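You operate a simulated robot arm through the tools that you are given. There is no shell and no other tool. Be economical: measure what you need, move in short steps, check, and stop when the job is done.

You run a simulated robot arm. Do the job below in one go: nothing can be reset, and whatever is moved stays where it is left.

## Task
Set the three square cups in the grey tin and push it back.
Fine: each cup goes in the well of its colour; the tin slides 4 to 8 cm toward the wall.
Where things are to end (x, y in the base frame): grey tin within 20 mm of [450, 130].

It is judged by the outcome, as a careful person would: the job done as asked, and still so three seconds after it is handed in. It fails if anything else is knocked over, pushed out of place, dropped, spilled or broken.

## Robot
A 6-joint arm with a two-finger parallel gripper, fixed in place. Base frame: the origin is at the foot of the arm, x ahead of it, y to its left, z up; the work surface is at about z = 0. Units: mm, degrees, N and s.
With the tool pointing down near the work surface it reaches from about 140 to 580 mm from the base axis. Its first joint turns from -66.0 to 66.0 degrees. Payload 2.1 kg.
Tool frame: the origin (TCP) lies between the finger pads and is the grasp point; the fingertips stand 30 mm ahead of it; z points along the fingers, y is the line along which they close. The gripper opens to 94 mm. The fingers are 28 mm wide and 10 mm thick; the gripper's body (50 by 96 mm) begins 55 mm behind the TCP.
Orientation is that of the tool frame in the base frame, as [roll, pitch, yaw] about the fixed x, y, z axes, in that order (R = Rz(yaw) Ry(pitch) Rx(roll)). With the fingers straight down and closing along the base's y, the tool's x points along the base's -x, its y along +y and its z along -z.

## Interface
- The arm moves only by the tool step_arm. Its argument "rows" is a list of rows, each an object (a shift or turn left out is 0, a gripper value left out holds the last) with "grip": the gripper command, from -1 (fully open) to 1 (shut), values between in proportion; "translation": the shift along the base's x, y, z in mm, a list of three; "rot": the turn, a rotation vector about the base's x, y, z in degrees, a list of three. In form: [{"grip": grip, "translation": [dx, dy, dz], "rot": [rx, ry, rz]}, ...]. A call has 1 to 8 rows; each row shifts and turns the commanded pose from where the row before left it. Rows are played at 5 a second. More than 50 mm and 8.6 degrees between two rows, or a gripper value outside its range, and nothing of the call is played. A pose out of reach is approached as far as the arm can. The call stops where the force on the tool passes 70 N (or 10 N more than at its start, if that is more) or the arm is blocked; 0.2 s more then pass. The fingers move at their own pace (about 72 mm/s each) and stop on an object; they squeeze with about 33 N. The grip force told is the motor's: it shows also when the fingers shut on nothing. Time passes only in rows, and 0.2 s behind the last, so rows that do not move let the fingers close. It gives the time, the measured TCP pose, the force on the tool (base axes), the opening and the grip force at its end, in the units of the frame above (readings bear some noise), with the torque about the TCP (base axes, N m) and any sound that the robot's microphone picked up.
- Cameras (640 x 400 px; columns grow to the right, rows downward): "scene" is fixed at [53.7, -367.8, 488.9]; the picture's right is [0.80, -0.60, 0.00], its down [-0.32, -0.43, -0.84] and it looks along [0.50, 0.68, -0.54] (base axes); focal length 303 px, centre (320, 200). "wrist" rides on the gripper at [76, 14, -102] in the tool frame; the picture's right is [-0.18, 0.98, 0.00], its down [-0.75, -0.14, -0.64] and it looks along [-0.63, -0.12, 0.77] (tool axes); focal length 243 px, centre (320, 200). There is no depth. A picture from a camera that has moved, and an enlarged one, comes with that camera's place and axes in the base frame and with its lens.
- snapshot(camera): a new picture of that camera. The clock stands still meanwhile.
- close_up(camera, box): a new picture of the part [left, top, right, bottom] of that camera's present view, enlarged. The clock stands still meanwhile.
- job_done(): hands the job in; it is judged then, once.

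Go step by step. Nothing tells you positions but the pictures and the camera data: compare them with the known pose of the tool, close in by small moves and look again before you grip or let go. The budget is 120 turns and 64 pictures, counting those below and the enlarged ones. Unless the task says otherwise, let go and move clear before handing in, and close with one line.

The tools are called after ">>>" by a JSON object that holds its "fn" and its "kwargs". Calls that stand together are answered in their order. step_arm: Moves the arm, as the interface text tells. Its arguments: {"type":"object","properties":{"rows":{"type":"array","items":{"type":"object","properties":{"grip":{"type":"number"},"translation":{"type":"array","items":{"type":"number"}},"rot":{"type":"array","items":{"type":"number"}}}}}},"required":["rows"]} The other tools are called the same way: snapshot (camera) takes a picture; close_up (camera, box) takes an enlarged picture of a part of a camera's view; job_done () hands the job in.

At the start:

```text
time: 0.0
ee_pos: [249.2, 100.9, 247.6]
orientation: [180.0, 0.1, 180.0]
force: [0.0, -0.1, -0.3]
moment: [0.01, 0.01, 0.0]
width: 94.0
gripper_force: 0.0
```

scene: 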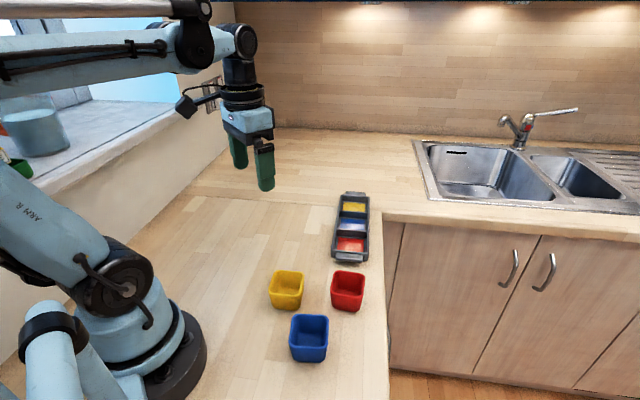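
wrist: 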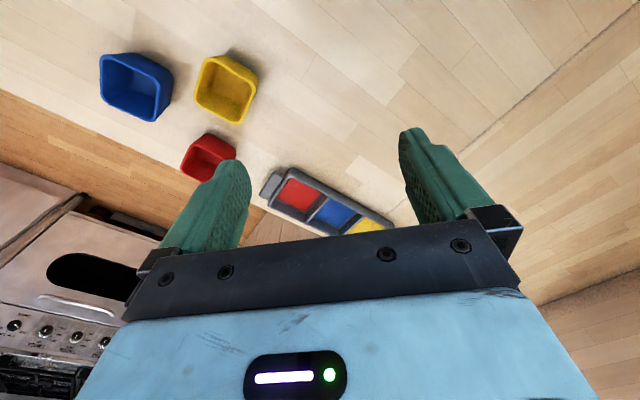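

I see a grey three-well tin (yellow, blue, red from far to near) and three square cups in front of it. I'll enlarge the pictures to measure them.

>>> {"fn": "close_up", "kwargs": {"camera": "scene", "box": [240, 180, 400, 280]}}

>>> {"fn": "close_up", "kwargs": {"camera": "scene", "box": [240, 260, 400, 360]}}

```text
4.00 times, centred on (320, 230) of scene
camera zoom: at [53.7, -367.8, 488.9], right [0.8, -0.6, 0.0], down [-0.32, -0.43, -0.84], along [0.5, 0.68, -0.54], focal length 1213 px, centre (320, 80)
```

zoom: 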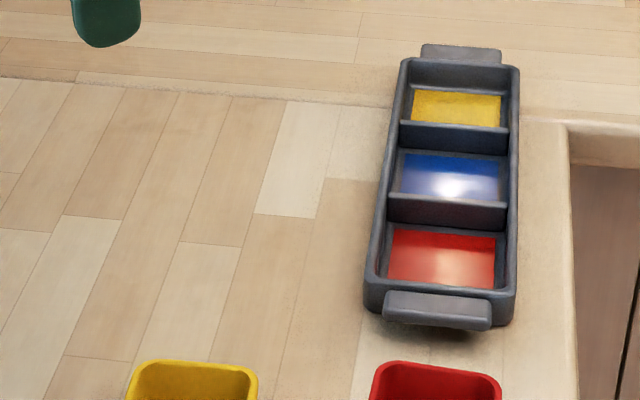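

```text
4.00 times, centred on (320, 310) of scene
camera zoom: at [53.7, -367.8, 488.9], right [0.8, -0.6, 0.0], down [-0.32, -0.43, -0.84], along [0.5, 0.68, -0.54], focal length 1213 px, centre (320, -240)
```

zoom: 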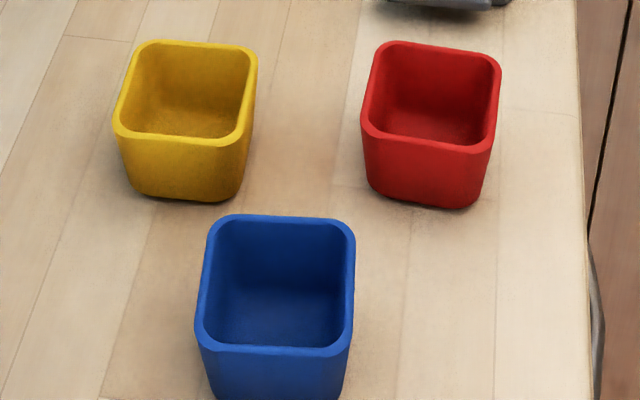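

From the scene view I take the red cup to be near (336,-80), about 60 mm square and 42 high. The tin is near (505,89) with its long axis along about (0.6,0.8). I'll turn the gripper to match and look from above the cups.

>>> {"fn": "step_arm", "kwargs": {"rows": [{"translation": [8, -26, -7], "rot": [0, 0, 7.5]}, {"translation": [8, -26, -7], "rot": [0, 0, 7.5]}, {"translation": [8, -26, -7], "rot": [0, 0, 7.5]}, {"translation": [8, -26, -7], "rot": [0, 0, 7.5]}, {"translation": [8, -26, -7], "rot": [0, 0, 7.5]}, {"translation": [8, -26, -7], "rot": [0, 0, 7.5]}, {"translation": [8, -26, -7], "rot": [0, 0, 8]}]}}

>>> {"fn": "snapshot", "kwargs": {"camera": "wrist"}}

>>> {"fn": "snapshot", "kwargs": {"camera": "scene"}}

```text
time: 1.6
ee_pos: [307.6, -80.0, 198.6]
orientation: [-180.0, 0.0, -127.0]
force: [-0.3, -0.6, -0.5]
moment: [-0.02, 0.0, 0.0]
width: 94.4
gripper_force: 0.0
```

```text
59 pictures are left
camera wrist: at [247.9, -133.4, 300.9], right [-0.67, 0.74, 0.0], down [0.57, 0.52, 0.64], along [0.47, 0.43, -0.77], focal length 243 px, centre (320, 200)
```

wrist: 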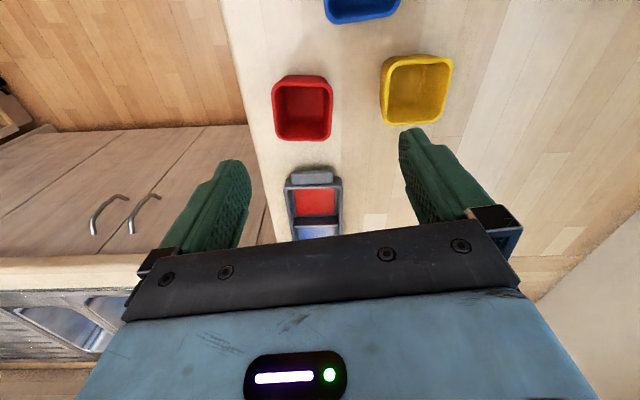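

```text
58 pictures are left
```

scene: 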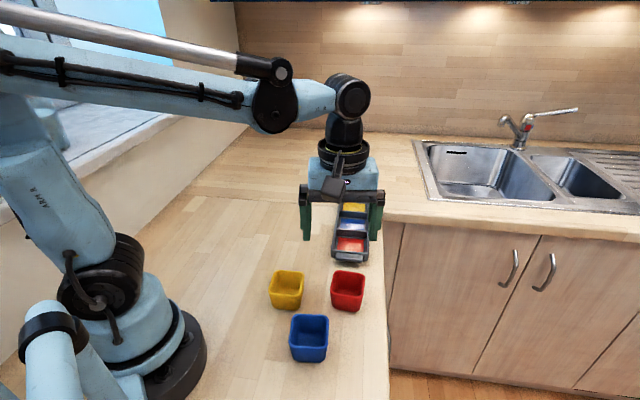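

The first triangulation of the red cup is off by about 15 mm between the two cameras. I'll enlarge the wrist view before trusting either.

>>> {"fn": "close_up", "kwargs": {"camera": "wrist", "box": [240, 0, 480, 150]}}

>>> {"fn": "close_up", "kwargs": {"camera": "wrist", "box": [240, 150, 400, 250]}}

```text
2.67 times, centred on (360, 75) of wrist
camera zoom: at [247.9, -133.4, 300.9], right [-0.67, 0.74, 0.0], down [0.57, 0.52, 0.64], along [0.47, 0.43, -0.77], focal length 647 px, centre (213, 533)
```

zoom: 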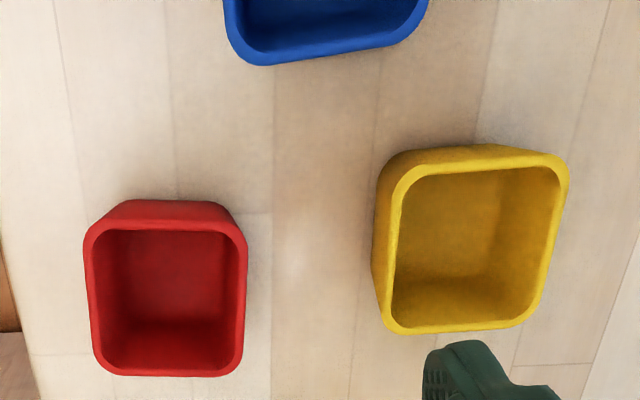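

```text
4.00 times, centred on (320, 200) of wrist
camera zoom: at [247.9, -133.4, 300.9], right [-0.67, 0.74, 0.0], down [0.57, 0.52, 0.64], along [0.47, 0.43, -0.77], focal length 970 px, centre (320, 200)
```

zoom: 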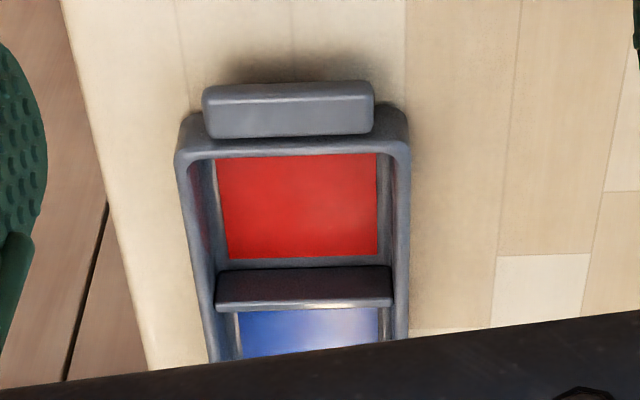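

The red cup is about (329,-85), with its rim near z=48 and its sides at about 42°. The tin's long axis is about 44°, with its centre near (502,85). I'll align to 44°, move over the red cup with the tips above the rim, and look.

>>> {"fn": "step_arm", "kwargs": {"rows": [{"translation": [7, -2, -30], "rot": [0, 0, -4.5]}, {"translation": [7, -2, -30], "rot": [0, 0, -4.5]}, {"translation": [7, -2, -28]}, {}]}}

>>> {"fn": "snapshot", "kwargs": {"camera": "wrist"}}

>>> {"fn": "close_up", "kwargs": {"camera": "scene", "box": [240, 220, 400, 320]}}

```text
time: 2.6
ee_pos: [326.5, -85.4, 110.5]
orientation: [180.0, 0.1, -135.9]
force: [0.2, 0.6, 0.3]
moment: [0.0, 0.01, 0.02]
width: 94.1
gripper_force: 0.1
```

```text
55 pictures are left
camera wrist: at [260.5, -129.4, 212.8], right [-0.55, 0.84, 0.0], down [0.64, 0.42, 0.64], along [0.54, 0.35, -0.77], focal length 243 px, centre (320, 200)
```

wrist: 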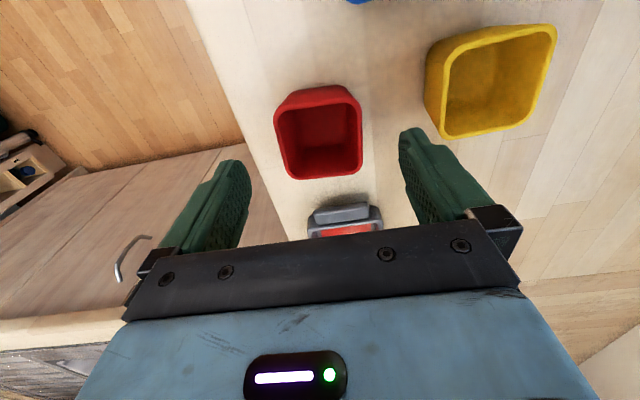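

```text
4.00 times, centred on (320, 270) of scene
camera zoom: at [53.7, -367.8, 488.9], right [0.8, -0.6, 0.0], down [-0.32, -0.43, -0.84], along [0.5, 0.68, -0.54], focal length 1213 px, centre (320, -80)
```

zoom: 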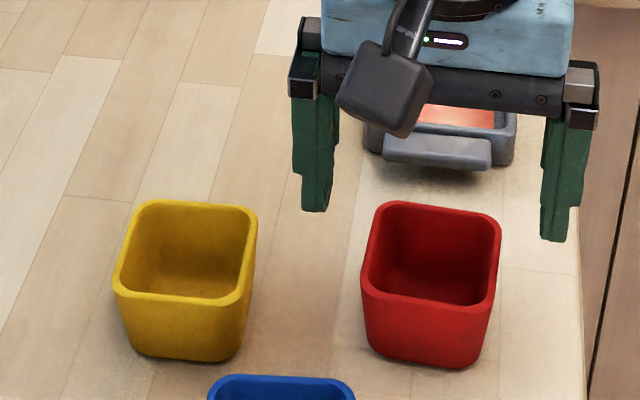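

The wrist view confirms the red rim centre at about (328.7,-86.2), so I'm nearly centred. I'll descend with the tips to about z=27 and close.

>>> {"fn": "step_arm", "kwargs": {"rows": [{"translation": [2, -1, -27]}, {"translation": [0, 0, -26]}, {"grip": 0.5}, {"grip": 1}, {}, {}]}}

>>> {"fn": "snapshot", "kwargs": {"camera": "wrist"}}

>>> {"fn": "close_up", "kwargs": {"camera": "scene", "box": [240, 220, 400, 320]}}

```text
time: 4.0
ee_pos: [330.0, -88.2, 57.5]
orientation: [180.0, 0.1, -136.0]
force: [0.5, 0.1, -0.7]
moment: [-0.01, -0.01, 0.01]
width: 60.2
gripper_force: 33.0
```

```text
53 pictures are left
camera wrist: at [263.1, -130.7, 160.2], right [-0.55, 0.84, 0.0], down [0.64, 0.42, 0.64], along [0.54, 0.35, -0.77], focal length 243 px, centre (320, 200)
```

wrist: 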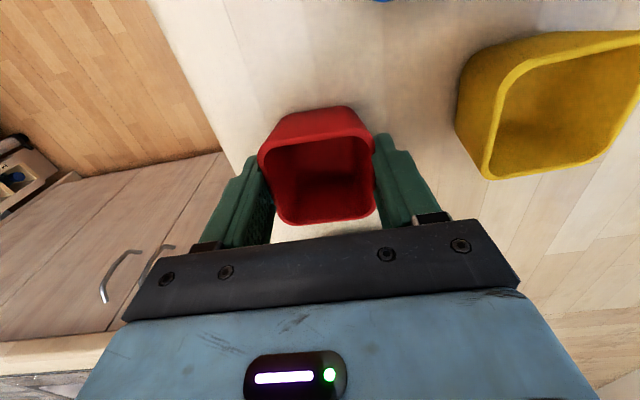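

```text
4.00 times, centred on (320, 270) of scene
camera zoom: at [53.7, -367.8, 488.9], right [0.8, -0.6, 0.0], down [-0.32, -0.43, -0.84], along [0.5, 0.68, -0.54], focal length 1213 px, centre (320, -80)
```

zoom: 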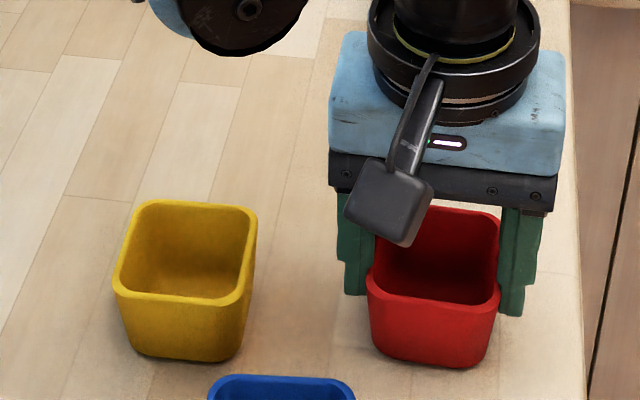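

The red cup is held (60 mm wide) and centred. I'll lift it and move part way toward the tin for a good look.

>>> {"fn": "step_arm", "kwargs": {"rows": [{"translation": [0, 0, 30]}, {"translation": [0, 0, 35]}, {"translation": [15, 18, 25]}, {"translation": [25, 28, 10]}, {"translation": [20, 25, 0]}, {}]}}

>>> {"fn": "snapshot", "kwargs": {"camera": "wrist"}}

>>> {"fn": "snapshot", "kwargs": {"camera": "scene"}}

```text
time: 5.4
ee_pos: [389.2, -15.4, 158.3]
orientation: [-179.9, 0.0, -136.0]
force: [0.2, -0.3, -0.6]
moment: [-0.03, 0.04, -0.02]
width: 59.9
gripper_force: 33.4
```

```text
51 pictures are left
camera wrist: at [322.8, -59.0, 260.8], right [-0.55, 0.84, 0.0], down [0.64, 0.42, 0.64], along [0.54, 0.35, -0.77], focal length 243 px, centre (320, 200)
```

wrist: 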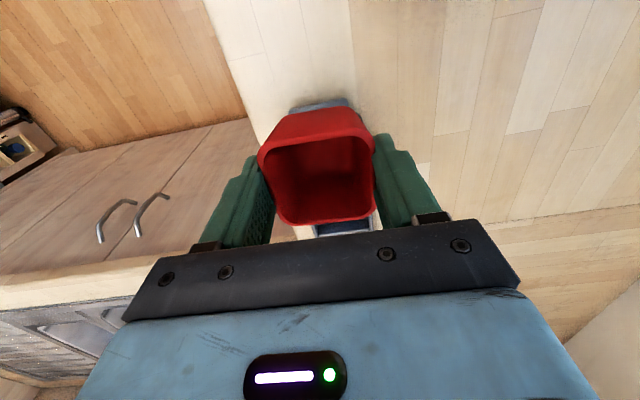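

```text
50 pictures are left
```

scene: 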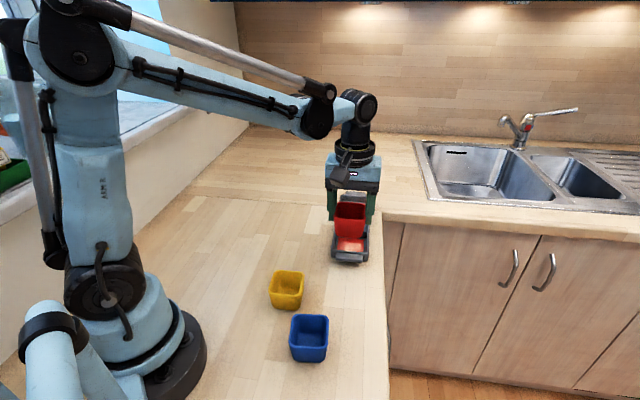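

The wells look about 75 by 64 mm with walls about 27 mm high, and the red well's centre is near (437,26). I'll bring the red cup over it, stay just above the walls and check.

>>> {"fn": "step_arm", "kwargs": {"rows": [{"translation": [24, 20, 0]}, {"translation": [23, 20.5, 0]}, {"translation": [0, 0, -28]}, {"translation": [0, 0, -28]}, {}]}}

>>> {"fn": "close_up", "kwargs": {"camera": "scene", "box": [290, 180, 418, 260]}}

>>> {"fn": "snapshot", "kwargs": {"camera": "wrist"}}

```text
time: 6.6
ee_pos: [436.3, 24.9, 101.2]
orientation: [-180.0, 0.0, -136.0]
force: [0.3, 0.2, 0.8]
moment: [0.0, 0.0, 0.0]
width: 60.3
gripper_force: 33.2
```

```text
5.00 times, centred on (354, 220) of scene
camera zoom: at [53.7, -367.8, 488.9], right [0.8, -0.6, 0.0], down [-0.32, -0.43, -0.84], along [0.5, 0.68, -0.54], focal length 1516 px, centre (150, 100)
```

zoom: 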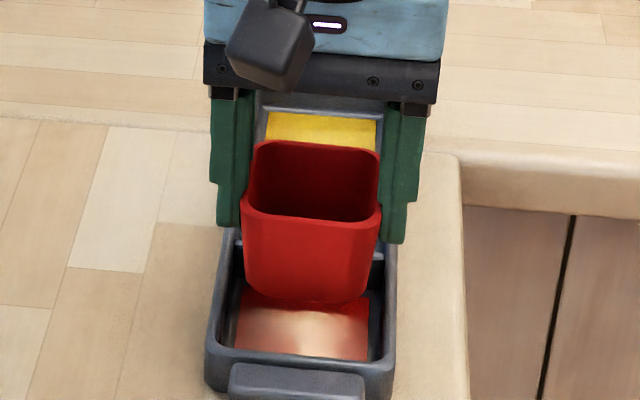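

```text
48 pictures are left
camera wrist: at [369.8, -17.8, 203.6], right [-0.55, 0.84, 0.0], down [0.64, 0.42, 0.64], along [0.54, 0.35, -0.77], focal length 243 px, centre (320, 200)
```

wrist: 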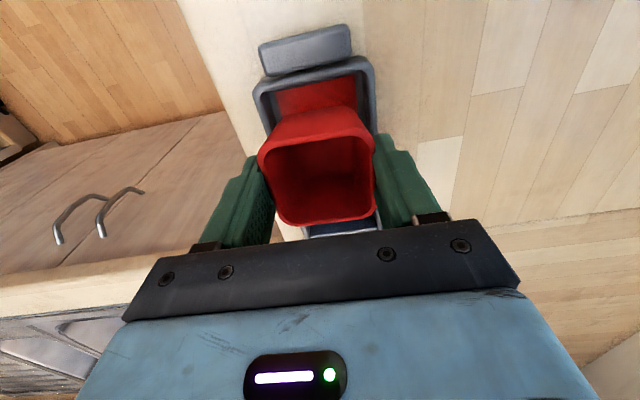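

The cup is laterally right and about 4 mm too far forward. I'll correct by (-3,-3) and lower to just above the well floor.

>>> {"fn": "step_arm", "kwargs": {"rows": [{"translation": [-3, -3, 0]}, {"translation": [0, 0, -18]}, {"translation": [0, 0, -15]}, {"translation": [0, 0, -5]}, {}]}}

>>> {"fn": "close_up", "kwargs": {"camera": "scene", "box": [290, 180, 418, 260]}}

```text
time: 7.8
ee_pos: [433.1, 21.6, 63.0]
orientation: [179.9, 0.0, -136.1]
force: [-0.3, 0.7, -1.3]
moment: [0.04, 0.01, -0.01]
width: 60.1
gripper_force: 33.1
```

```text
5.00 times, centred on (354, 220) of scene
camera zoom: at [53.7, -367.8, 488.9], right [0.8, -0.6, 0.0], down [-0.32, -0.43, -0.84], along [0.5, 0.68, -0.54], focal length 1516 px, centre (150, 100)
```

zoom: 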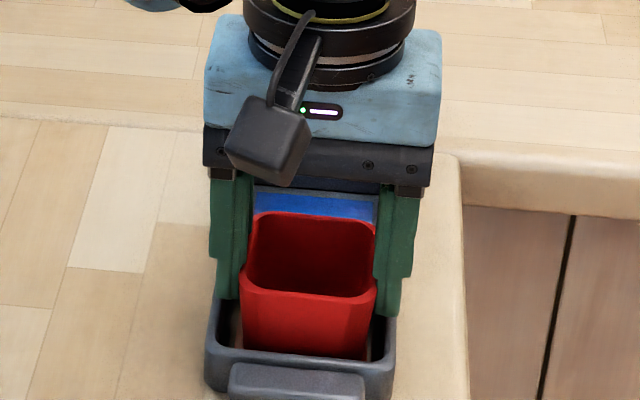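

The cup is inside the red well and the fingers are above the side walls. I'll ease down to touch.

>>> {"fn": "step_arm", "kwargs": {"rows": [{"translation": [0, 0, -1.5]}, {"translation": [0, 0, -1]}]}}

```text
time: 8.4
ee_pos: [433.3, 20.3, 62.7]
orientation: [179.9, 0.0, -136.0]
force: [0.9, -0.6, 1.4]
moment: [-0.06, -0.05, -0.03]
width: 59.9
gripper_force: 32.8
```

There are signs of contact. I'll release partly, then fully, and rise.

>>> {"fn": "step_arm", "kwargs": {"rows": [{"grip": -0.5}, {}, {}]}}

>>> {"fn": "step_arm", "kwargs": {"rows": [{"translation": [0, 0, 20]}, {"translation": [0, 0, 40]}, {"translation": [-25, -25, 40]}, {"translation": [-30, -30, 20]}, {}]}}

>>> {"fn": "snapshot", "kwargs": {"camera": "wrist"}}

>>> {"fn": "close_up", "kwargs": {"camera": "scene", "box": [290, 180, 418, 260]}}

```text
time: 9.2
ee_pos: [434.0, 22.2, 61.5]
orientation: [180.0, 0.0, -136.0]
force: [-0.1, -0.1, -0.7]
moment: [0.01, -0.05, 0.02]
width: 70.2
gripper_force: 0.2
```

```text
refused: row 3 steps farther than a row can; nothing moved
```

```text
46 pictures are left
camera wrist: at [367.3, -21.8, 163.6], right [-0.55, 0.84, 0.0], down [0.64, 0.42, 0.64], along [0.54, 0.35, -0.77], focal length 243 px, centre (320, 200)
```

wrist: 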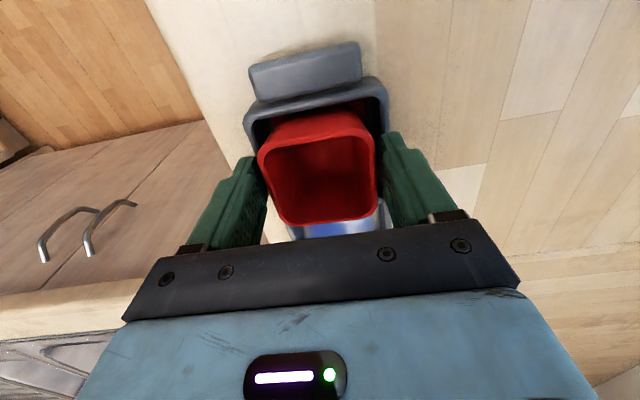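

```text
5.00 times, centred on (354, 220) of scene
camera zoom: at [53.7, -367.8, 488.9], right [0.8, -0.6, 0.0], down [-0.32, -0.43, -0.84], along [0.5, 0.68, -0.54], focal length 1516 px, centre (150, 100)
```

zoom: 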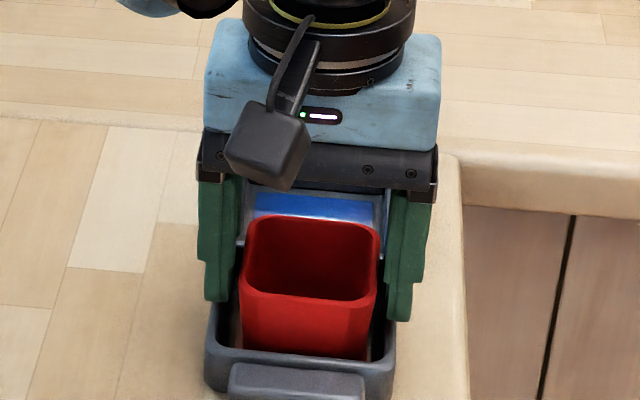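

The red cup sits in its well. I'll now rise and travel to the blue cup, which I take to be near (219,-119) with its sides at about 51°.

>>> {"fn": "step_arm", "kwargs": {"rows": [{"translation": [0, 0, 20]}, {"translation": [0, 0, 40]}, {"translation": [0, 0, 40]}, {"grip": -1, "translation": [-36, -23, 0]}, {"translation": [-36, -23, 0], "rot": [0, 0, 3.5]}, {"translation": [-36, -23, 0], "rot": [0, 0, 3.5]}, {"translation": [-36, -23, 0]}, {"translation": [-36, -23, 0]}]}}

>>> {"fn": "step_arm", "kwargs": {"rows": [{"translation": [-34, -25, -20]}, {"translation": [0, 0, -20]}, {}]}}

>>> {"fn": "snapshot", "kwargs": {"camera": "wrist"}}

>>> {"fn": "snapshot", "kwargs": {"camera": "scene"}}

```text
time: 11.0
ee_pos: [253.6, -94.9, 160.5]
orientation: [180.0, 0.0, -129.0]
force: [0.0, -0.4, 0.1]
moment: [0.0, 0.01, 0.01]
width: 93.8
gripper_force: 0.1
```

```text
time: 11.8
ee_pos: [220.7, -120.6, 120.9]
orientation: [179.9, 0.0, -128.9]
force: [0.0, -0.1, -0.6]
moment: [0.01, -0.02, 0.0]
width: 93.8
gripper_force: 0.1
```

```text
44 pictures are left
camera wrist: at [158.9, -169.8, 223.3], right [-0.65, 0.76, 0.0], down [0.58, 0.5, 0.64], along [0.49, 0.42, -0.77], focal length 243 px, centre (320, 200)
```

wrist: 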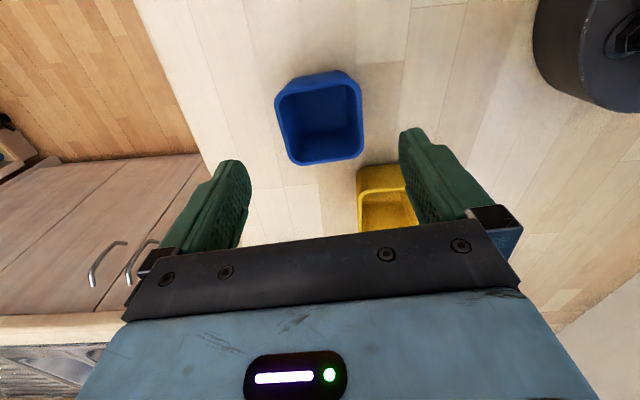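

```text
43 pictures are left
```

scene: 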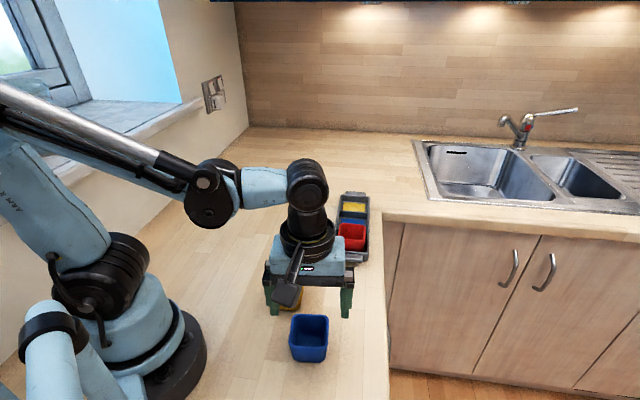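

The blue cup's centre is about (215,-122). I'll move there, descend with the tips to about z=32, and grip.

>>> {"fn": "step_arm", "kwargs": {"rows": [{"translation": [-5, -1.5, 0]}, {"translation": [0, 0, -29]}, {"translation": [0, 0, -29]}, {"grip": 0.5}, {"grip": 1}, {}, {}]}}

>>> {"fn": "snapshot", "kwargs": {"camera": "wrist"}}

```text
time: 13.4
ee_pos: [214.5, -120.9, 62.5]
orientation: [179.9, -0.1, -129.0]
force: [-0.5, -0.3, 0.7]
moment: [0.04, 0.04, 0.04]
width: 60.3
gripper_force: 33.1
```

```text
42 pictures are left
camera wrist: at [153.2, -170.7, 165.9], right [-0.65, 0.76, 0.0], down [0.58, 0.5, 0.64], along [0.49, 0.42, -0.77], focal length 243 px, centre (320, 200)
```

wrist: 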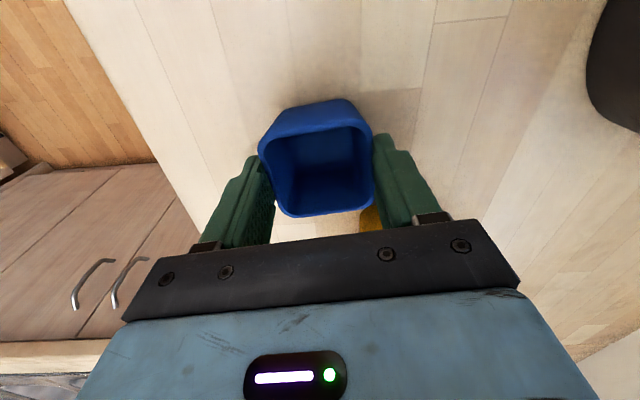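

The blue cup is gripped. I'll lift it, carry it to above the blue well at about (491,79) and turn back to 44°.

>>> {"fn": "step_arm", "kwargs": {"rows": [{"translation": [0, 0, 40]}, {"translation": [0, 0, 45]}, {"translation": [0, 0, 20]}, {"translation": [34.5, 25, 0]}, {"translation": [34.5, 25, 0], "rot": [0, 0, -3.5]}, {"translation": [34.5, 25, 0], "rot": [0, 0, -3.5]}, {"translation": [34.5, 25, 0]}, {"translation": [34.5, 25, 0]}]}}

>>> {"fn": "step_arm", "kwargs": {"rows": [{"translation": [34.5, 25, 0]}, {"translation": [34.5, 25, 0]}, {"translation": [34.5, 25, 0]}, {"translation": [0, 0, -30]}, {"translation": [0, 0, -25]}, {}]}}

>>> {"fn": "close_up", "kwargs": {"camera": "scene", "box": [290, 170, 418, 250]}}

>>> {"fn": "snapshot", "kwargs": {"camera": "wrist"}}

```text
time: 15.2
ee_pos: [387.3, 4.9, 167.0]
orientation: [180.0, -0.2, -136.2]
force: [-0.4, 0.1, -0.8]
moment: [0.02, 0.01, -0.04]
width: 60.4
gripper_force: 33.0
```

```text
time: 16.6
ee_pos: [491.5, 80.0, 113.4]
orientation: [-180.0, 0.0, -136.0]
force: [-0.1, 0.0, -0.1]
moment: [0.0, -0.01, 0.04]
width: 60.1
gripper_force: 32.9
```

```text
5.00 times, centred on (354, 210) of scene
camera zoom: at [53.7, -367.8, 488.9], right [0.8, -0.6, 0.0], down [-0.32, -0.43, -0.84], along [0.5, 0.68, -0.54], focal length 1516 px, centre (150, 150)
```

zoom: 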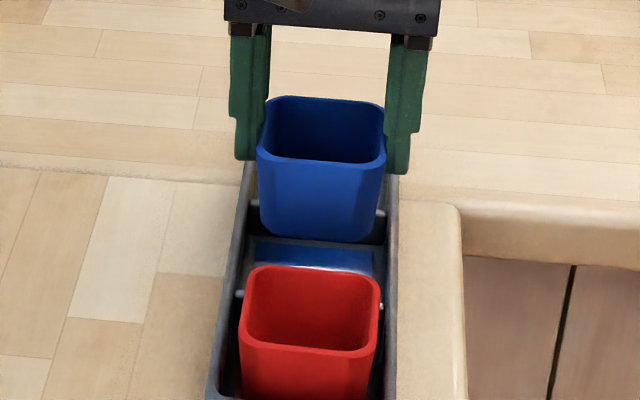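

```text
40 pictures are left
camera wrist: at [424.5, 36.7, 216.1], right [-0.55, 0.83, 0.0], down [0.64, 0.42, 0.64], along [0.54, 0.35, -0.77], focal length 243 px, centre (320, 200)
```

wrist: 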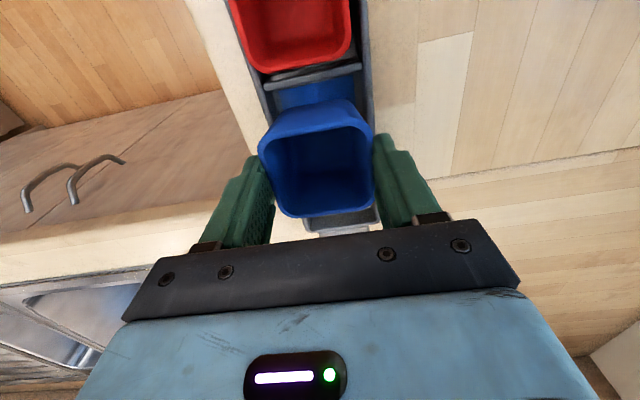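

The blue cup is centred over its well to within about 3 mm. After a small correction I'll lower it.

>>> {"fn": "step_arm", "kwargs": {"rows": [{"translation": [-1, -2, -15]}, {"translation": [0, 0, -15]}, {"translation": [0, 0, -13]}, {}]}}

>>> {"fn": "close_up", "kwargs": {"camera": "scene", "box": [290, 170, 418, 250]}}

```text
time: 17.6
ee_pos: [489.3, 78.3, 69.6]
orientation: [180.0, 0.0, -136.0]
force: [0.2, 0.6, 0.0]
moment: [-0.03, 0.0, -0.02]
width: 60.1
gripper_force: 33.0
```

```text
5.00 times, centred on (354, 210) of scene
camera zoom: at [53.7, -367.8, 488.9], right [0.8, -0.6, 0.0], down [-0.32, -0.43, -0.84], along [0.5, 0.68, -0.54], focal length 1516 px, centre (150, 150)
```

zoom: 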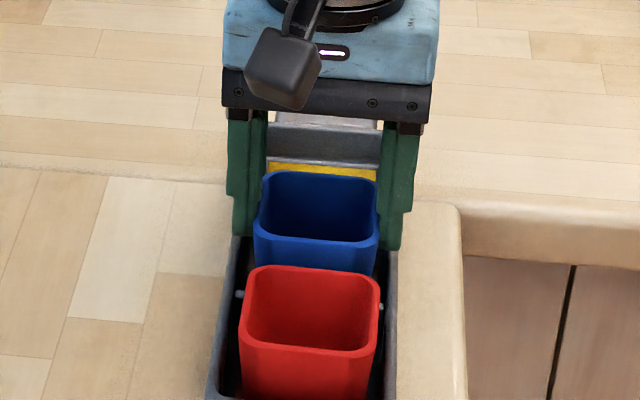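

>>> {"fn": "step_arm", "kwargs": {"rows": [{"translation": [0, 0, -2]}, {"translation": [0, 0, -1.5]}, {}]}}

```text
time: 18.4
ee_pos: [487.9, 76.8, 67.4]
orientation: [-179.9, 0.1, -136.0]
force: [0.3, -0.3, -0.4]
moment: [0.0, -0.01, 0.01]
width: 60.4
gripper_force: 33.3
```

No clear contact yet, so I'll lower a little more.

>>> {"fn": "step_arm", "kwargs": {"rows": [{"translation": [0, 0, -1]}, {"translation": [0, 0, -1]}, {}]}}

```text
time: 19.2
ee_pos: [489.5, 76.7, 65.1]
orientation: [-179.9, 0.1, -136.1]
force: [-0.5, 0.7, 36.4]
moment: [0.05, 0.02, 0.0]
width: 60.2
gripper_force: 32.9
```

That is firm contact with the floor. I'll ease up slightly, release, and rise to see the yellow well.

>>> {"fn": "step_arm", "kwargs": {"rows": [{"translation": [0, 0, 1]}, {"grip": -0.5}, {}, {}, {"translation": [0, 0, 20]}, {"translation": [0, 0, 40]}, {"translation": [0, 0, 40]}]}}

>>> {"fn": "snapshot", "kwargs": {"camera": "wrist"}}

>>> {"fn": "close_up", "kwargs": {"camera": "scene", "box": [290, 170, 418, 250]}}

```text
time: 20.8
ee_pos: [488.9, 76.3, 165.6]
orientation: [-180.0, 0.0, -136.0]
force: [0.2, -0.6, -0.8]
moment: [-0.01, 0.02, 0.02]
width: 70.4
gripper_force: 0.1
```

```text
38 pictures are left
camera wrist: at [423.0, 34.1, 268.4], right [-0.55, 0.84, 0.0], down [0.64, 0.42, 0.64], along [0.54, 0.35, -0.77], focal length 243 px, centre (320, 200)
```

wrist: 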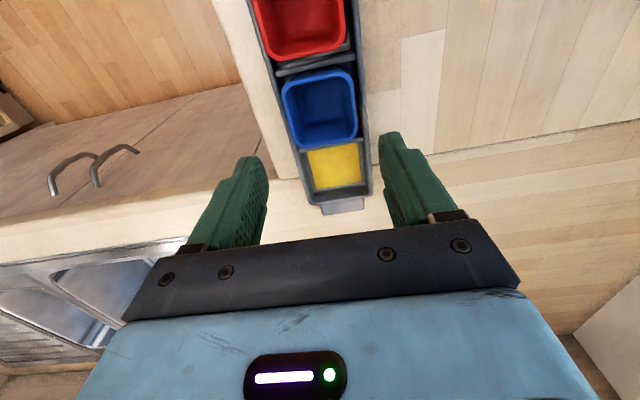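

```text
5.00 times, centred on (354, 210) of scene
camera zoom: at [53.7, -367.8, 488.9], right [0.8, -0.6, 0.0], down [-0.32, -0.43, -0.84], along [0.5, 0.68, -0.54], focal length 1516 px, centre (150, 150)
```

zoom: 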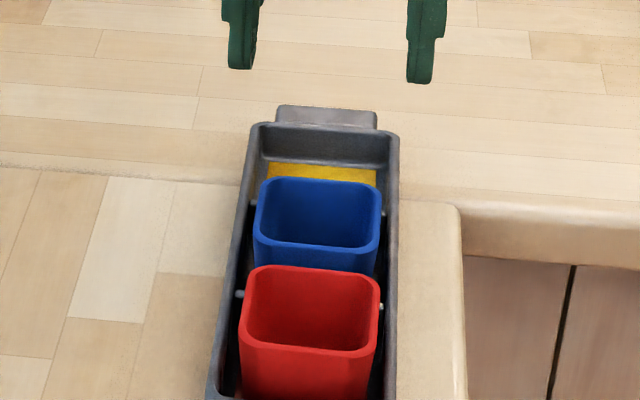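

>>> {"fn": "close_up", "kwargs": {"camera": "wrist", "box": [240, 0, 440, 220]}}

```text
1.82 times, centred on (340, 110) of wrist
camera zoom: at [423.0, 34.1, 268.4], right [-0.55, 0.84, 0.0], down [0.64, 0.42, 0.64], along [0.54, 0.35, -0.77], focal length 441 px, centre (284, 364)
```

zoom: 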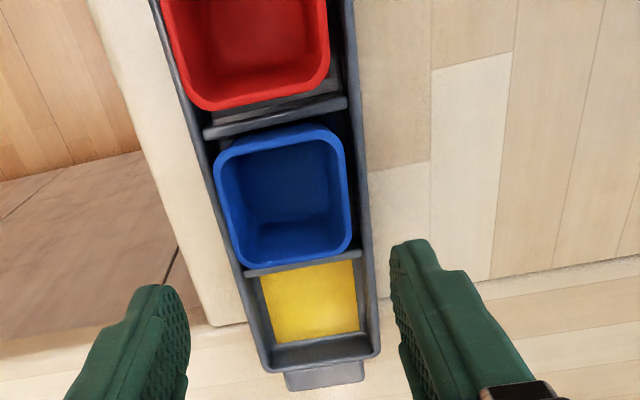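

Red and blue both sit properly in their wells. Next is the yellow cup near (242,-11).

>>> {"fn": "step_arm", "kwargs": {"rows": [{"grip": -1, "translation": [-41, -14.5, 0]}, {"translation": [-41, -14.5, 0], "rot": [0, 0, 3.5]}, {"translation": [-41, -14.5, 0], "rot": [0, 0, 3.5]}, {"translation": [-41, -14.5, 0]}, {"translation": [-41, -14.5, 0]}, {"translation": [-42, -14.5, -20]}, {"translation": [0, 0, -25]}, {}]}}

>>> {"fn": "snapshot", "kwargs": {"camera": "wrist"}}

```text
time: 22.6
ee_pos: [242.9, -8.6, 120.2]
orientation: [-179.9, 0.0, -129.0]
force: [-0.2, -0.2, -0.9]
moment: [0.0, 0.03, 0.04]
width: 94.1
gripper_force: 0.2
```

```text
35 pictures are left
camera wrist: at [181.8, -60.1, 223.0], right [-0.65, 0.76, 0.0], down [0.58, 0.5, 0.64], along [0.49, 0.42, -0.77], focal length 243 px, centre (320, 200)
```

wrist: 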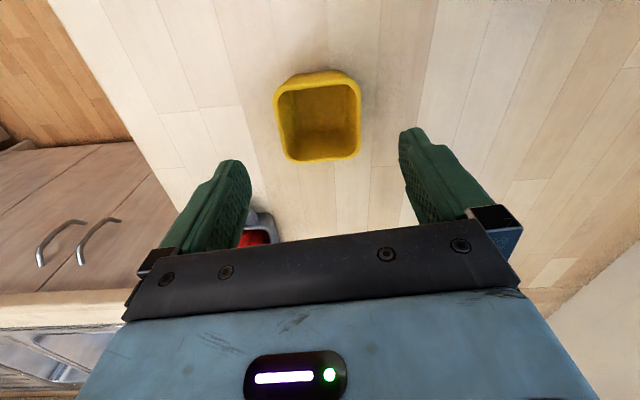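

The view matches the blue case, so I'll apply the same correction, descend and grip.

>>> {"fn": "step_arm", "kwargs": {"rows": [{"translation": [-6, -3, 0]}, {"translation": [0, 0, -29]}, {"translation": [0, 0, -29]}, {"grip": 0.5}, {"grip": 1}, {}, {}]}}

>>> {"fn": "snapshot", "kwargs": {"camera": "wrist"}}

```text
time: 24.2
ee_pos: [237.0, -11.8, 62.7]
orientation: [180.0, 0.0, -129.0]
force: [0.1, 0.1, 0.3]
moment: [0.04, -0.02, 0.0]
width: 60.7
gripper_force: 32.6
```

```text
34 pictures are left
camera wrist: at [175.9, -63.2, 165.5], right [-0.65, 0.76, 0.0], down [0.58, 0.5, 0.64], along [0.49, 0.42, -0.77], focal length 243 px, centre (320, 200)
```

wrist: 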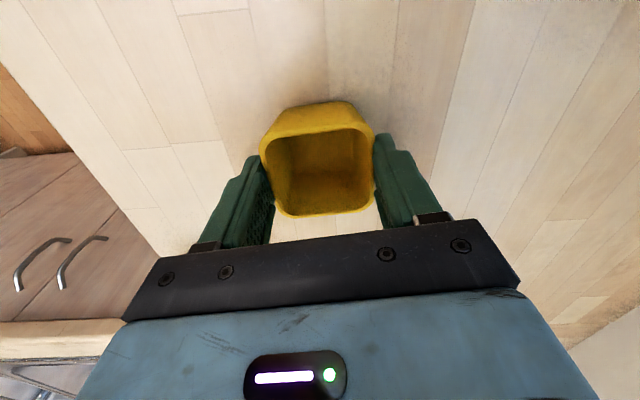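

The yellow cup is gripped. I'll carry it to above the yellow well at about (547,134).

>>> {"fn": "step_arm", "kwargs": {"rows": [{"translation": [0, 0, 40]}, {"translation": [0, 0, 45]}, {"translation": [0, 0, 20]}, {"translation": [38.75, 18.25, 0]}, {"translation": [38.75, 18.25, 0], "rot": [0, 0, -3.5]}, {"translation": [38.75, 18.25, 0], "rot": [0, 0, -3.5]}, {"translation": [38.75, 18.25, 0]}, {"translation": [38.75, 18.25, 0]}]}}

>>> {"fn": "step_arm", "kwargs": {"rows": [{"translation": [38.75, 18.25, 0]}, {"translation": [38.75, 18.25, 0]}, {"translation": [38.75, 18.25, 0]}, {"translation": [0, 0, -30]}, {"translation": [0, 0, -25]}, {}]}}

>>> {"fn": "close_up", "kwargs": {"camera": "scene", "box": [290, 170, 418, 250]}}

>>> {"fn": "snapshot", "kwargs": {"camera": "wrist"}}

```text
time: 26.0
ee_pos: [430.4, 78.8, 166.9]
orientation: [179.9, 0.0, -136.1]
force: [0.1, 0.0, -0.3]
moment: [0.0, -0.02, -0.01]
width: 59.7
gripper_force: 32.7
```

```text
time: 27.4
ee_pos: [546.3, 134.2, 113.3]
orientation: [180.0, -0.1, -136.0]
force: [-0.1, -0.7, -0.7]
moment: [-0.02, -0.03, 0.01]
width: 59.7
gripper_force: 32.8
```

```text
5.00 times, centred on (354, 210) of scene
camera zoom: at [53.7, -367.8, 488.9], right [0.8, -0.6, 0.0], down [-0.32, -0.43, -0.84], along [0.5, 0.68, -0.54], focal length 1516 px, centre (150, 150)
```

zoom: 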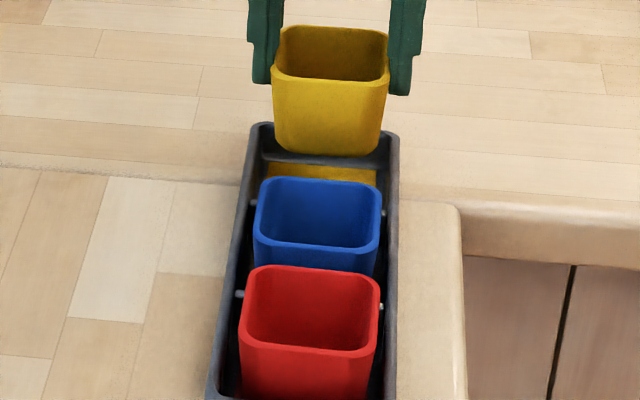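

```text
32 pictures are left
camera wrist: at [480.6, 91.1, 214.4], right [-0.55, 0.84, 0.0], down [0.64, 0.42, 0.64], along [0.54, 0.35, -0.77], focal length 243 px, centre (320, 200)
```

wrist: 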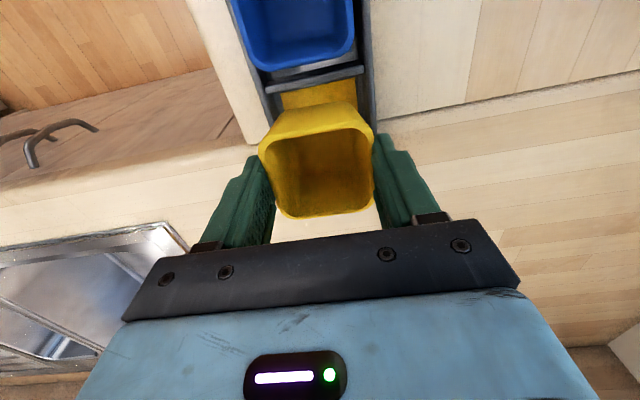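

The yellow cup is well aligned. After a small correction I'll lower it.

>>> {"fn": "step_arm", "kwargs": {"rows": [{"translation": [-2.5, -1, -15]}, {"translation": [0, 0, -15]}, {"translation": [0, 0, -13]}, {}]}}

>>> {"fn": "close_up", "kwargs": {"camera": "scene", "box": [290, 170, 418, 250]}}

```text
time: 28.4
ee_pos: [543.1, 132.7, 69.4]
orientation: [179.9, 0.0, -136.0]
force: [0.7, 1.4, 1.6]
moment: [0.05, -0.03, 0.05]
width: 59.2
gripper_force: 33.3
```

```text
5.00 times, centred on (354, 210) of scene
camera zoom: at [53.7, -367.8, 488.9], right [0.8, -0.6, 0.0], down [-0.32, -0.43, -0.84], along [0.5, 0.68, -0.54], focal length 1516 px, centre (150, 150)
```

zoom: 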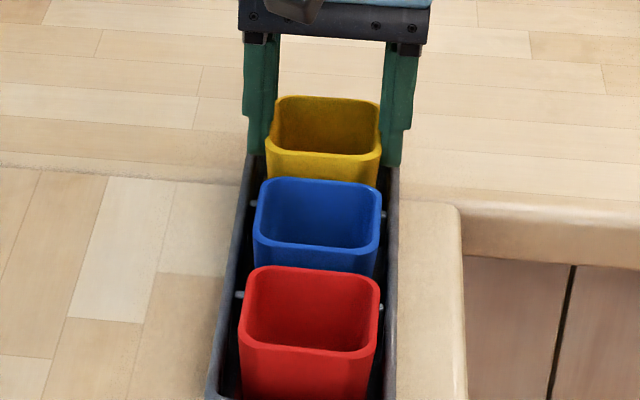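

>>> {"fn": "step_arm", "kwargs": {"rows": [{"translation": [0, 0, -2]}, {"translation": [0, 0, -1.5]}, {"translation": [0, 0, -1]}, {}]}}

```text
time: 29.4
ee_pos: [543.3, 132.0, 66.4]
orientation: [-180.0, 0.2, -136.0]
force: [3.2, 1.8, 22.4]
moment: [0.34, 0.33, 0.09]
width: 59.5
gripper_force: 33.1
```

Contact is made. I'll ease off, release, rise straight up and look.

>>> {"fn": "step_arm", "kwargs": {"rows": [{"translation": [0, 0, 1]}, {"grip": -0.5}, {}, {}, {"translation": [0, 0, 20]}, {"translation": [0, 0, 40]}, {"translation": [-35, -33, 0]}, {}]}}

>>> {"fn": "snapshot", "kwargs": {"camera": "wrist"}}

>>> {"fn": "close_up", "kwargs": {"camera": "scene", "box": [280, 180, 440, 280]}}

```text
time: 31.2
ee_pos: [508.3, 97.7, 126.4]
orientation: [-180.0, 0.1, -136.0]
force: [-0.2, 1.0, 0.0]
moment: [-0.03, -0.02, 0.02]
width: 70.2
gripper_force: 0.0
```

```text
30 pictures are left
camera wrist: at [442.2, 55.7, 228.3], right [-0.55, 0.83, 0.0], down [0.64, 0.42, 0.64], along [0.54, 0.35, -0.77], focal length 243 px, centre (320, 200)
```

wrist: 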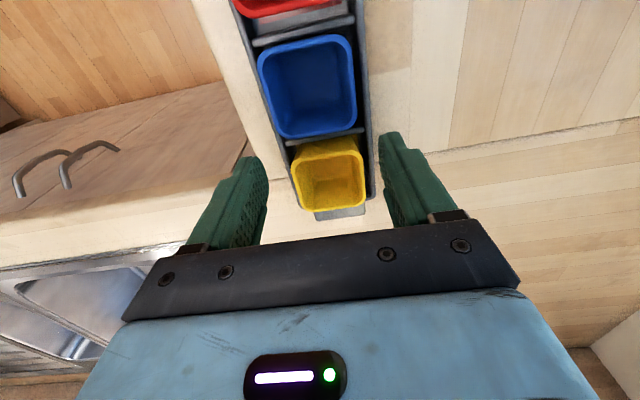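

```text
4.00 times, centred on (360, 230) of scene
camera zoom: at [53.7, -367.8, 488.9], right [0.8, -0.6, 0.0], down [-0.32, -0.43, -0.84], along [0.5, 0.68, -0.54], focal length 1213 px, centre (160, 80)
```

zoom: 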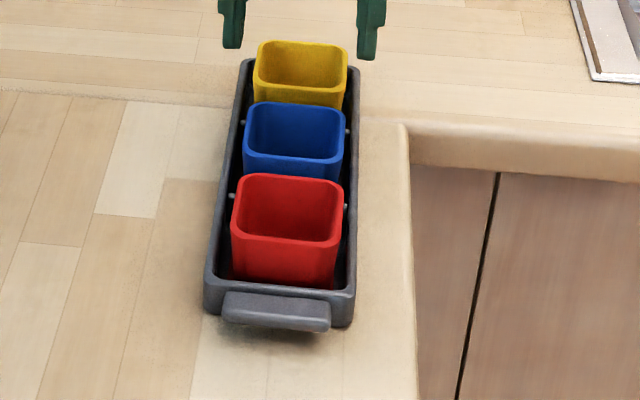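

All three cups are in their wells. For the push I'll turn the gripper 90° and open it, so both fingers bear on the tin's long outer side. I'll go to the counter-edge side of the tin at about (543,24).

>>> {"fn": "step_arm", "kwargs": {"rows": [{"translation": [4, -9, 4], "rot": [0, 0, 8.2]}, {"translation": [4, -9, 4], "rot": [0, 0, 8.2]}, {"translation": [4, -9, 4], "rot": [0, 0, 8.2]}, {"translation": [4, -9, 4], "rot": [0, 0, 8.2]}, {"translation": [4, -9, 0], "rot": [0, 0, 8.2]}, {"translation": [4, -9, 0], "rot": [0, 0, 8.2]}, {"translation": [4, -9, 0], "rot": [0, 0, 8.2]}, {"translation": [4, -9, 0], "rot": [0, 0, 8.2]}]}}

>>> {"fn": "step_arm", "kwargs": {"rows": [{"grip": -1, "translation": [3, -2, 0], "rot": [0, 0, 8.2]}, {"rot": [0, 0, 8.2]}, {"rot": [0, 0, 8.0]}, {}]}}

>>> {"fn": "snapshot", "kwargs": {"camera": "wrist"}}

>>> {"fn": "snapshot", "kwargs": {"camera": "scene"}}

```text
time: 33.0
ee_pos: [539.1, 27.1, 141.5]
orientation: [-179.9, -0.1, -70.3]
force: [0.0, -0.7, 0.4]
moment: [-0.01, -0.02, 0.01]
width: 70.3
gripper_force: 0.0
```

```text
time: 34.0
ee_pos: [543.8, 25.8, 142.4]
orientation: [-180.0, 0.0, -45.9]
force: [-0.7, -0.2, 0.5]
moment: [0.0, -0.02, 0.03]
width: 94.4
gripper_force: 0.1
```

```text
28 pictures are left
camera wrist: at [585.3, -39.5, 244.5], right [-0.83, -0.55, 0.0], down [-0.42, 0.64, 0.64], along [-0.35, 0.54, -0.77], focal length 243 px, centre (320, 200)
```

wrist: 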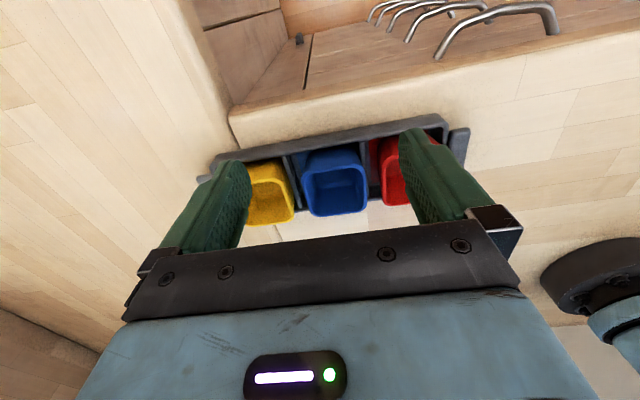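

```text
27 pictures are left
```

scene: 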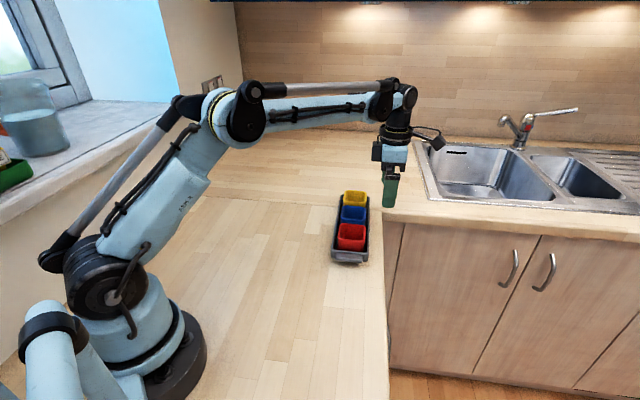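

I'm on the counter-edge side, centred on the tin. I'll back off a few mm more for clearance and descend beside it.

>>> {"fn": "step_arm", "kwargs": {"rows": [{"translation": [5.5, -6, 0]}, {"translation": [0, 0, -40]}, {"translation": [0, 0, -35]}, {"translation": [0, 0, -25]}, {}]}}

>>> {"fn": "snapshot", "kwargs": {"camera": "wrist"}}

>>> {"fn": "close_up", "kwargs": {"camera": "scene", "box": [300, 160, 460, 260]}}

```text
time: 35.2
ee_pos: [549.4, 18.3, 41.2]
orientation: [180.0, 0.0, -46.0]
force: [0.1, 0.2, 0.4]
moment: [0.01, 0.01, -0.03]
width: 94.1
gripper_force: 0.1
```

```text
26 pictures are left
camera wrist: at [591.1, -46.3, 143.4], right [-0.83, -0.55, 0.0], down [-0.42, 0.64, 0.64], along [-0.35, 0.54, -0.77], focal length 243 px, centre (320, 200)
```

wrist: 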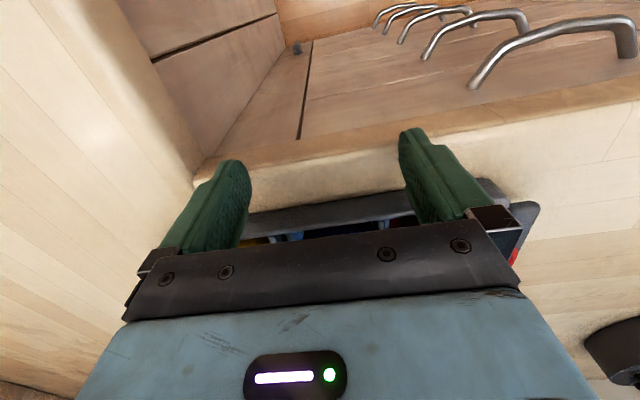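

```text
4.00 times, centred on (380, 210) of scene
camera zoom: at [53.7, -367.8, 488.9], right [0.8, -0.6, 0.0], down [-0.32, -0.43, -0.84], along [0.5, 0.68, -0.54], focal length 1213 px, centre (80, 160)
```

zoom: 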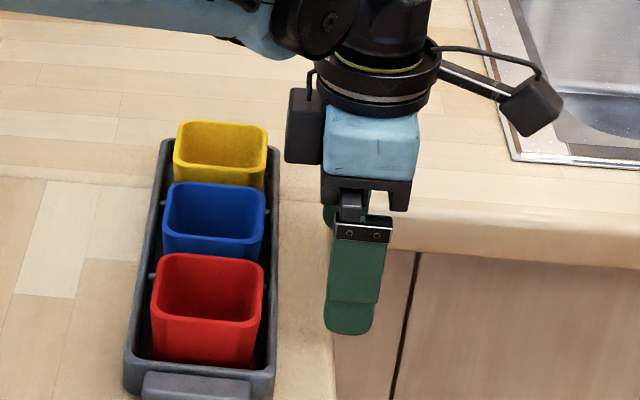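

I'm clear beside the tin. I'll approach gently toward it in small steps, watching the force.

>>> {"fn": "step_arm", "kwargs": {"rows": [{"translation": [-3.5, 3.6, 0]}, {"translation": [-3.5, 3.6, 0]}, {"translation": [-2.8, 2.9, 0]}, {"translation": [-2.8, 2.9, 0]}, {"translation": [-2.1, 2.2, 0]}, {"translation": [-2.1, 2.2, 0]}, {}]}}

>>> {"fn": "close_up", "kwargs": {"camera": "scene", "box": [300, 160, 460, 260]}}

```text
time: 36.8
ee_pos: [533.6, 35.8, 41.8]
orientation: [180.0, 0.0, -46.1]
force: [-0.6, -0.2, -0.9]
moment: [0.0, -0.04, 0.02]
width: 94.0
gripper_force: 0.1
```

```text
4.00 times, centred on (380, 210) of scene
camera zoom: at [53.7, -367.8, 488.9], right [0.8, -0.6, 0.0], down [-0.32, -0.43, -0.84], along [0.5, 0.68, -0.54], focal length 1213 px, centre (80, 160)
```

zoom: 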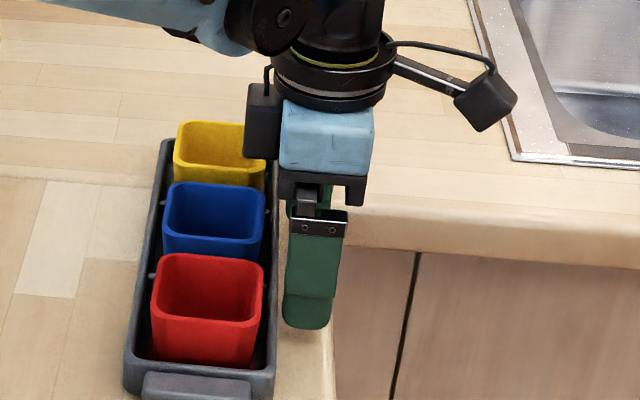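

There is about a 5 mm gap left. I'll close it, then push about 35 mm slowly and check.

>>> {"fn": "step_arm", "kwargs": {"rows": [{"translation": [-2.1, 2.2, 0]}, {"translation": [-2.1, 2.2, 0]}, {"translation": [-3.1, 3.9, 0]}, {"translation": [-3.7, 4.7, 0]}, {"translation": [-3.7, 4.7, 0]}, {"translation": [-3.7, 4.7, 0]}, {"translation": [-3.7, 4.7, 0]}, {"translation": [-2.5, 3.2, 0]}]}}

>>> {"fn": "close_up", "kwargs": {"camera": "scene", "box": [280, 160, 440, 260]}}

```text
time: 38.6
ee_pos: [508.4, 67.7, 41.4]
orientation: [179.9, 0.1, -46.0]
force: [0.6, -0.6, 0.1]
moment: [0.0, -0.05, 0.02]
width: 93.7
gripper_force: 0.0
```

```text
4.00 times, centred on (360, 210) of scene
camera zoom: at [53.7, -367.8, 488.9], right [0.8, -0.6, 0.0], down [-0.32, -0.43, -0.84], along [0.5, 0.68, -0.54], focal length 1213 px, centre (160, 160)
```

zoom: 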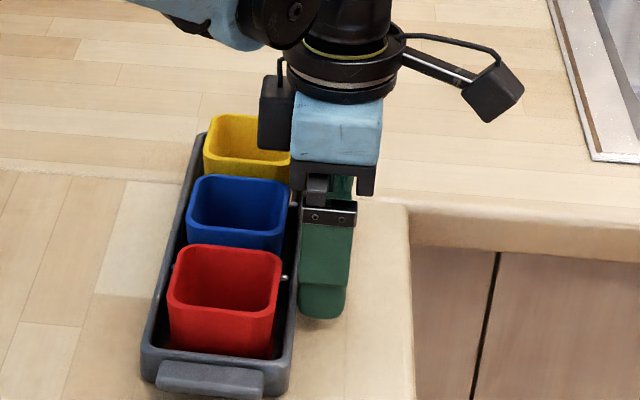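

The tin moved about 34 mm without turning, so it should be near (470,105) now. About 32 mm remains.

>>> {"fn": "step_arm", "kwargs": {"rows": [{"translation": [-3.1, 3.9, 0]}, {"translation": [-3.7, 4.7, 0]}, {"translation": [-3.7, 4.7, 0]}, {"translation": [-3.7, 4.7, 0]}, {"translation": [-3.1, 3.9, 0]}, {"translation": [-2.4, 3.1, 0]}, {}]}}

>>> {"fn": "close_up", "kwargs": {"camera": "scene", "box": [260, 160, 420, 260]}}

```text
time: 40.2
ee_pos: [488.6, 91.8, 41.6]
orientation: [180.0, 0.0, -46.1]
force: [-0.1, -1.0, 0.9]
moment: [-0.05, -0.01, -0.02]
width: 93.9
gripper_force: 0.0
```

```text
4.00 times, centred on (340, 210) of scene
camera zoom: at [53.7, -367.8, 488.9], right [0.8, -0.6, 0.0], down [-0.32, -0.43, -0.84], along [0.5, 0.68, -0.54], focal length 1213 px, centre (240, 160)
```

zoom: 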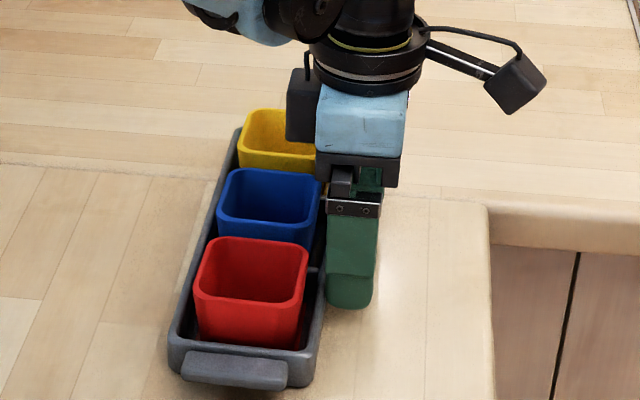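

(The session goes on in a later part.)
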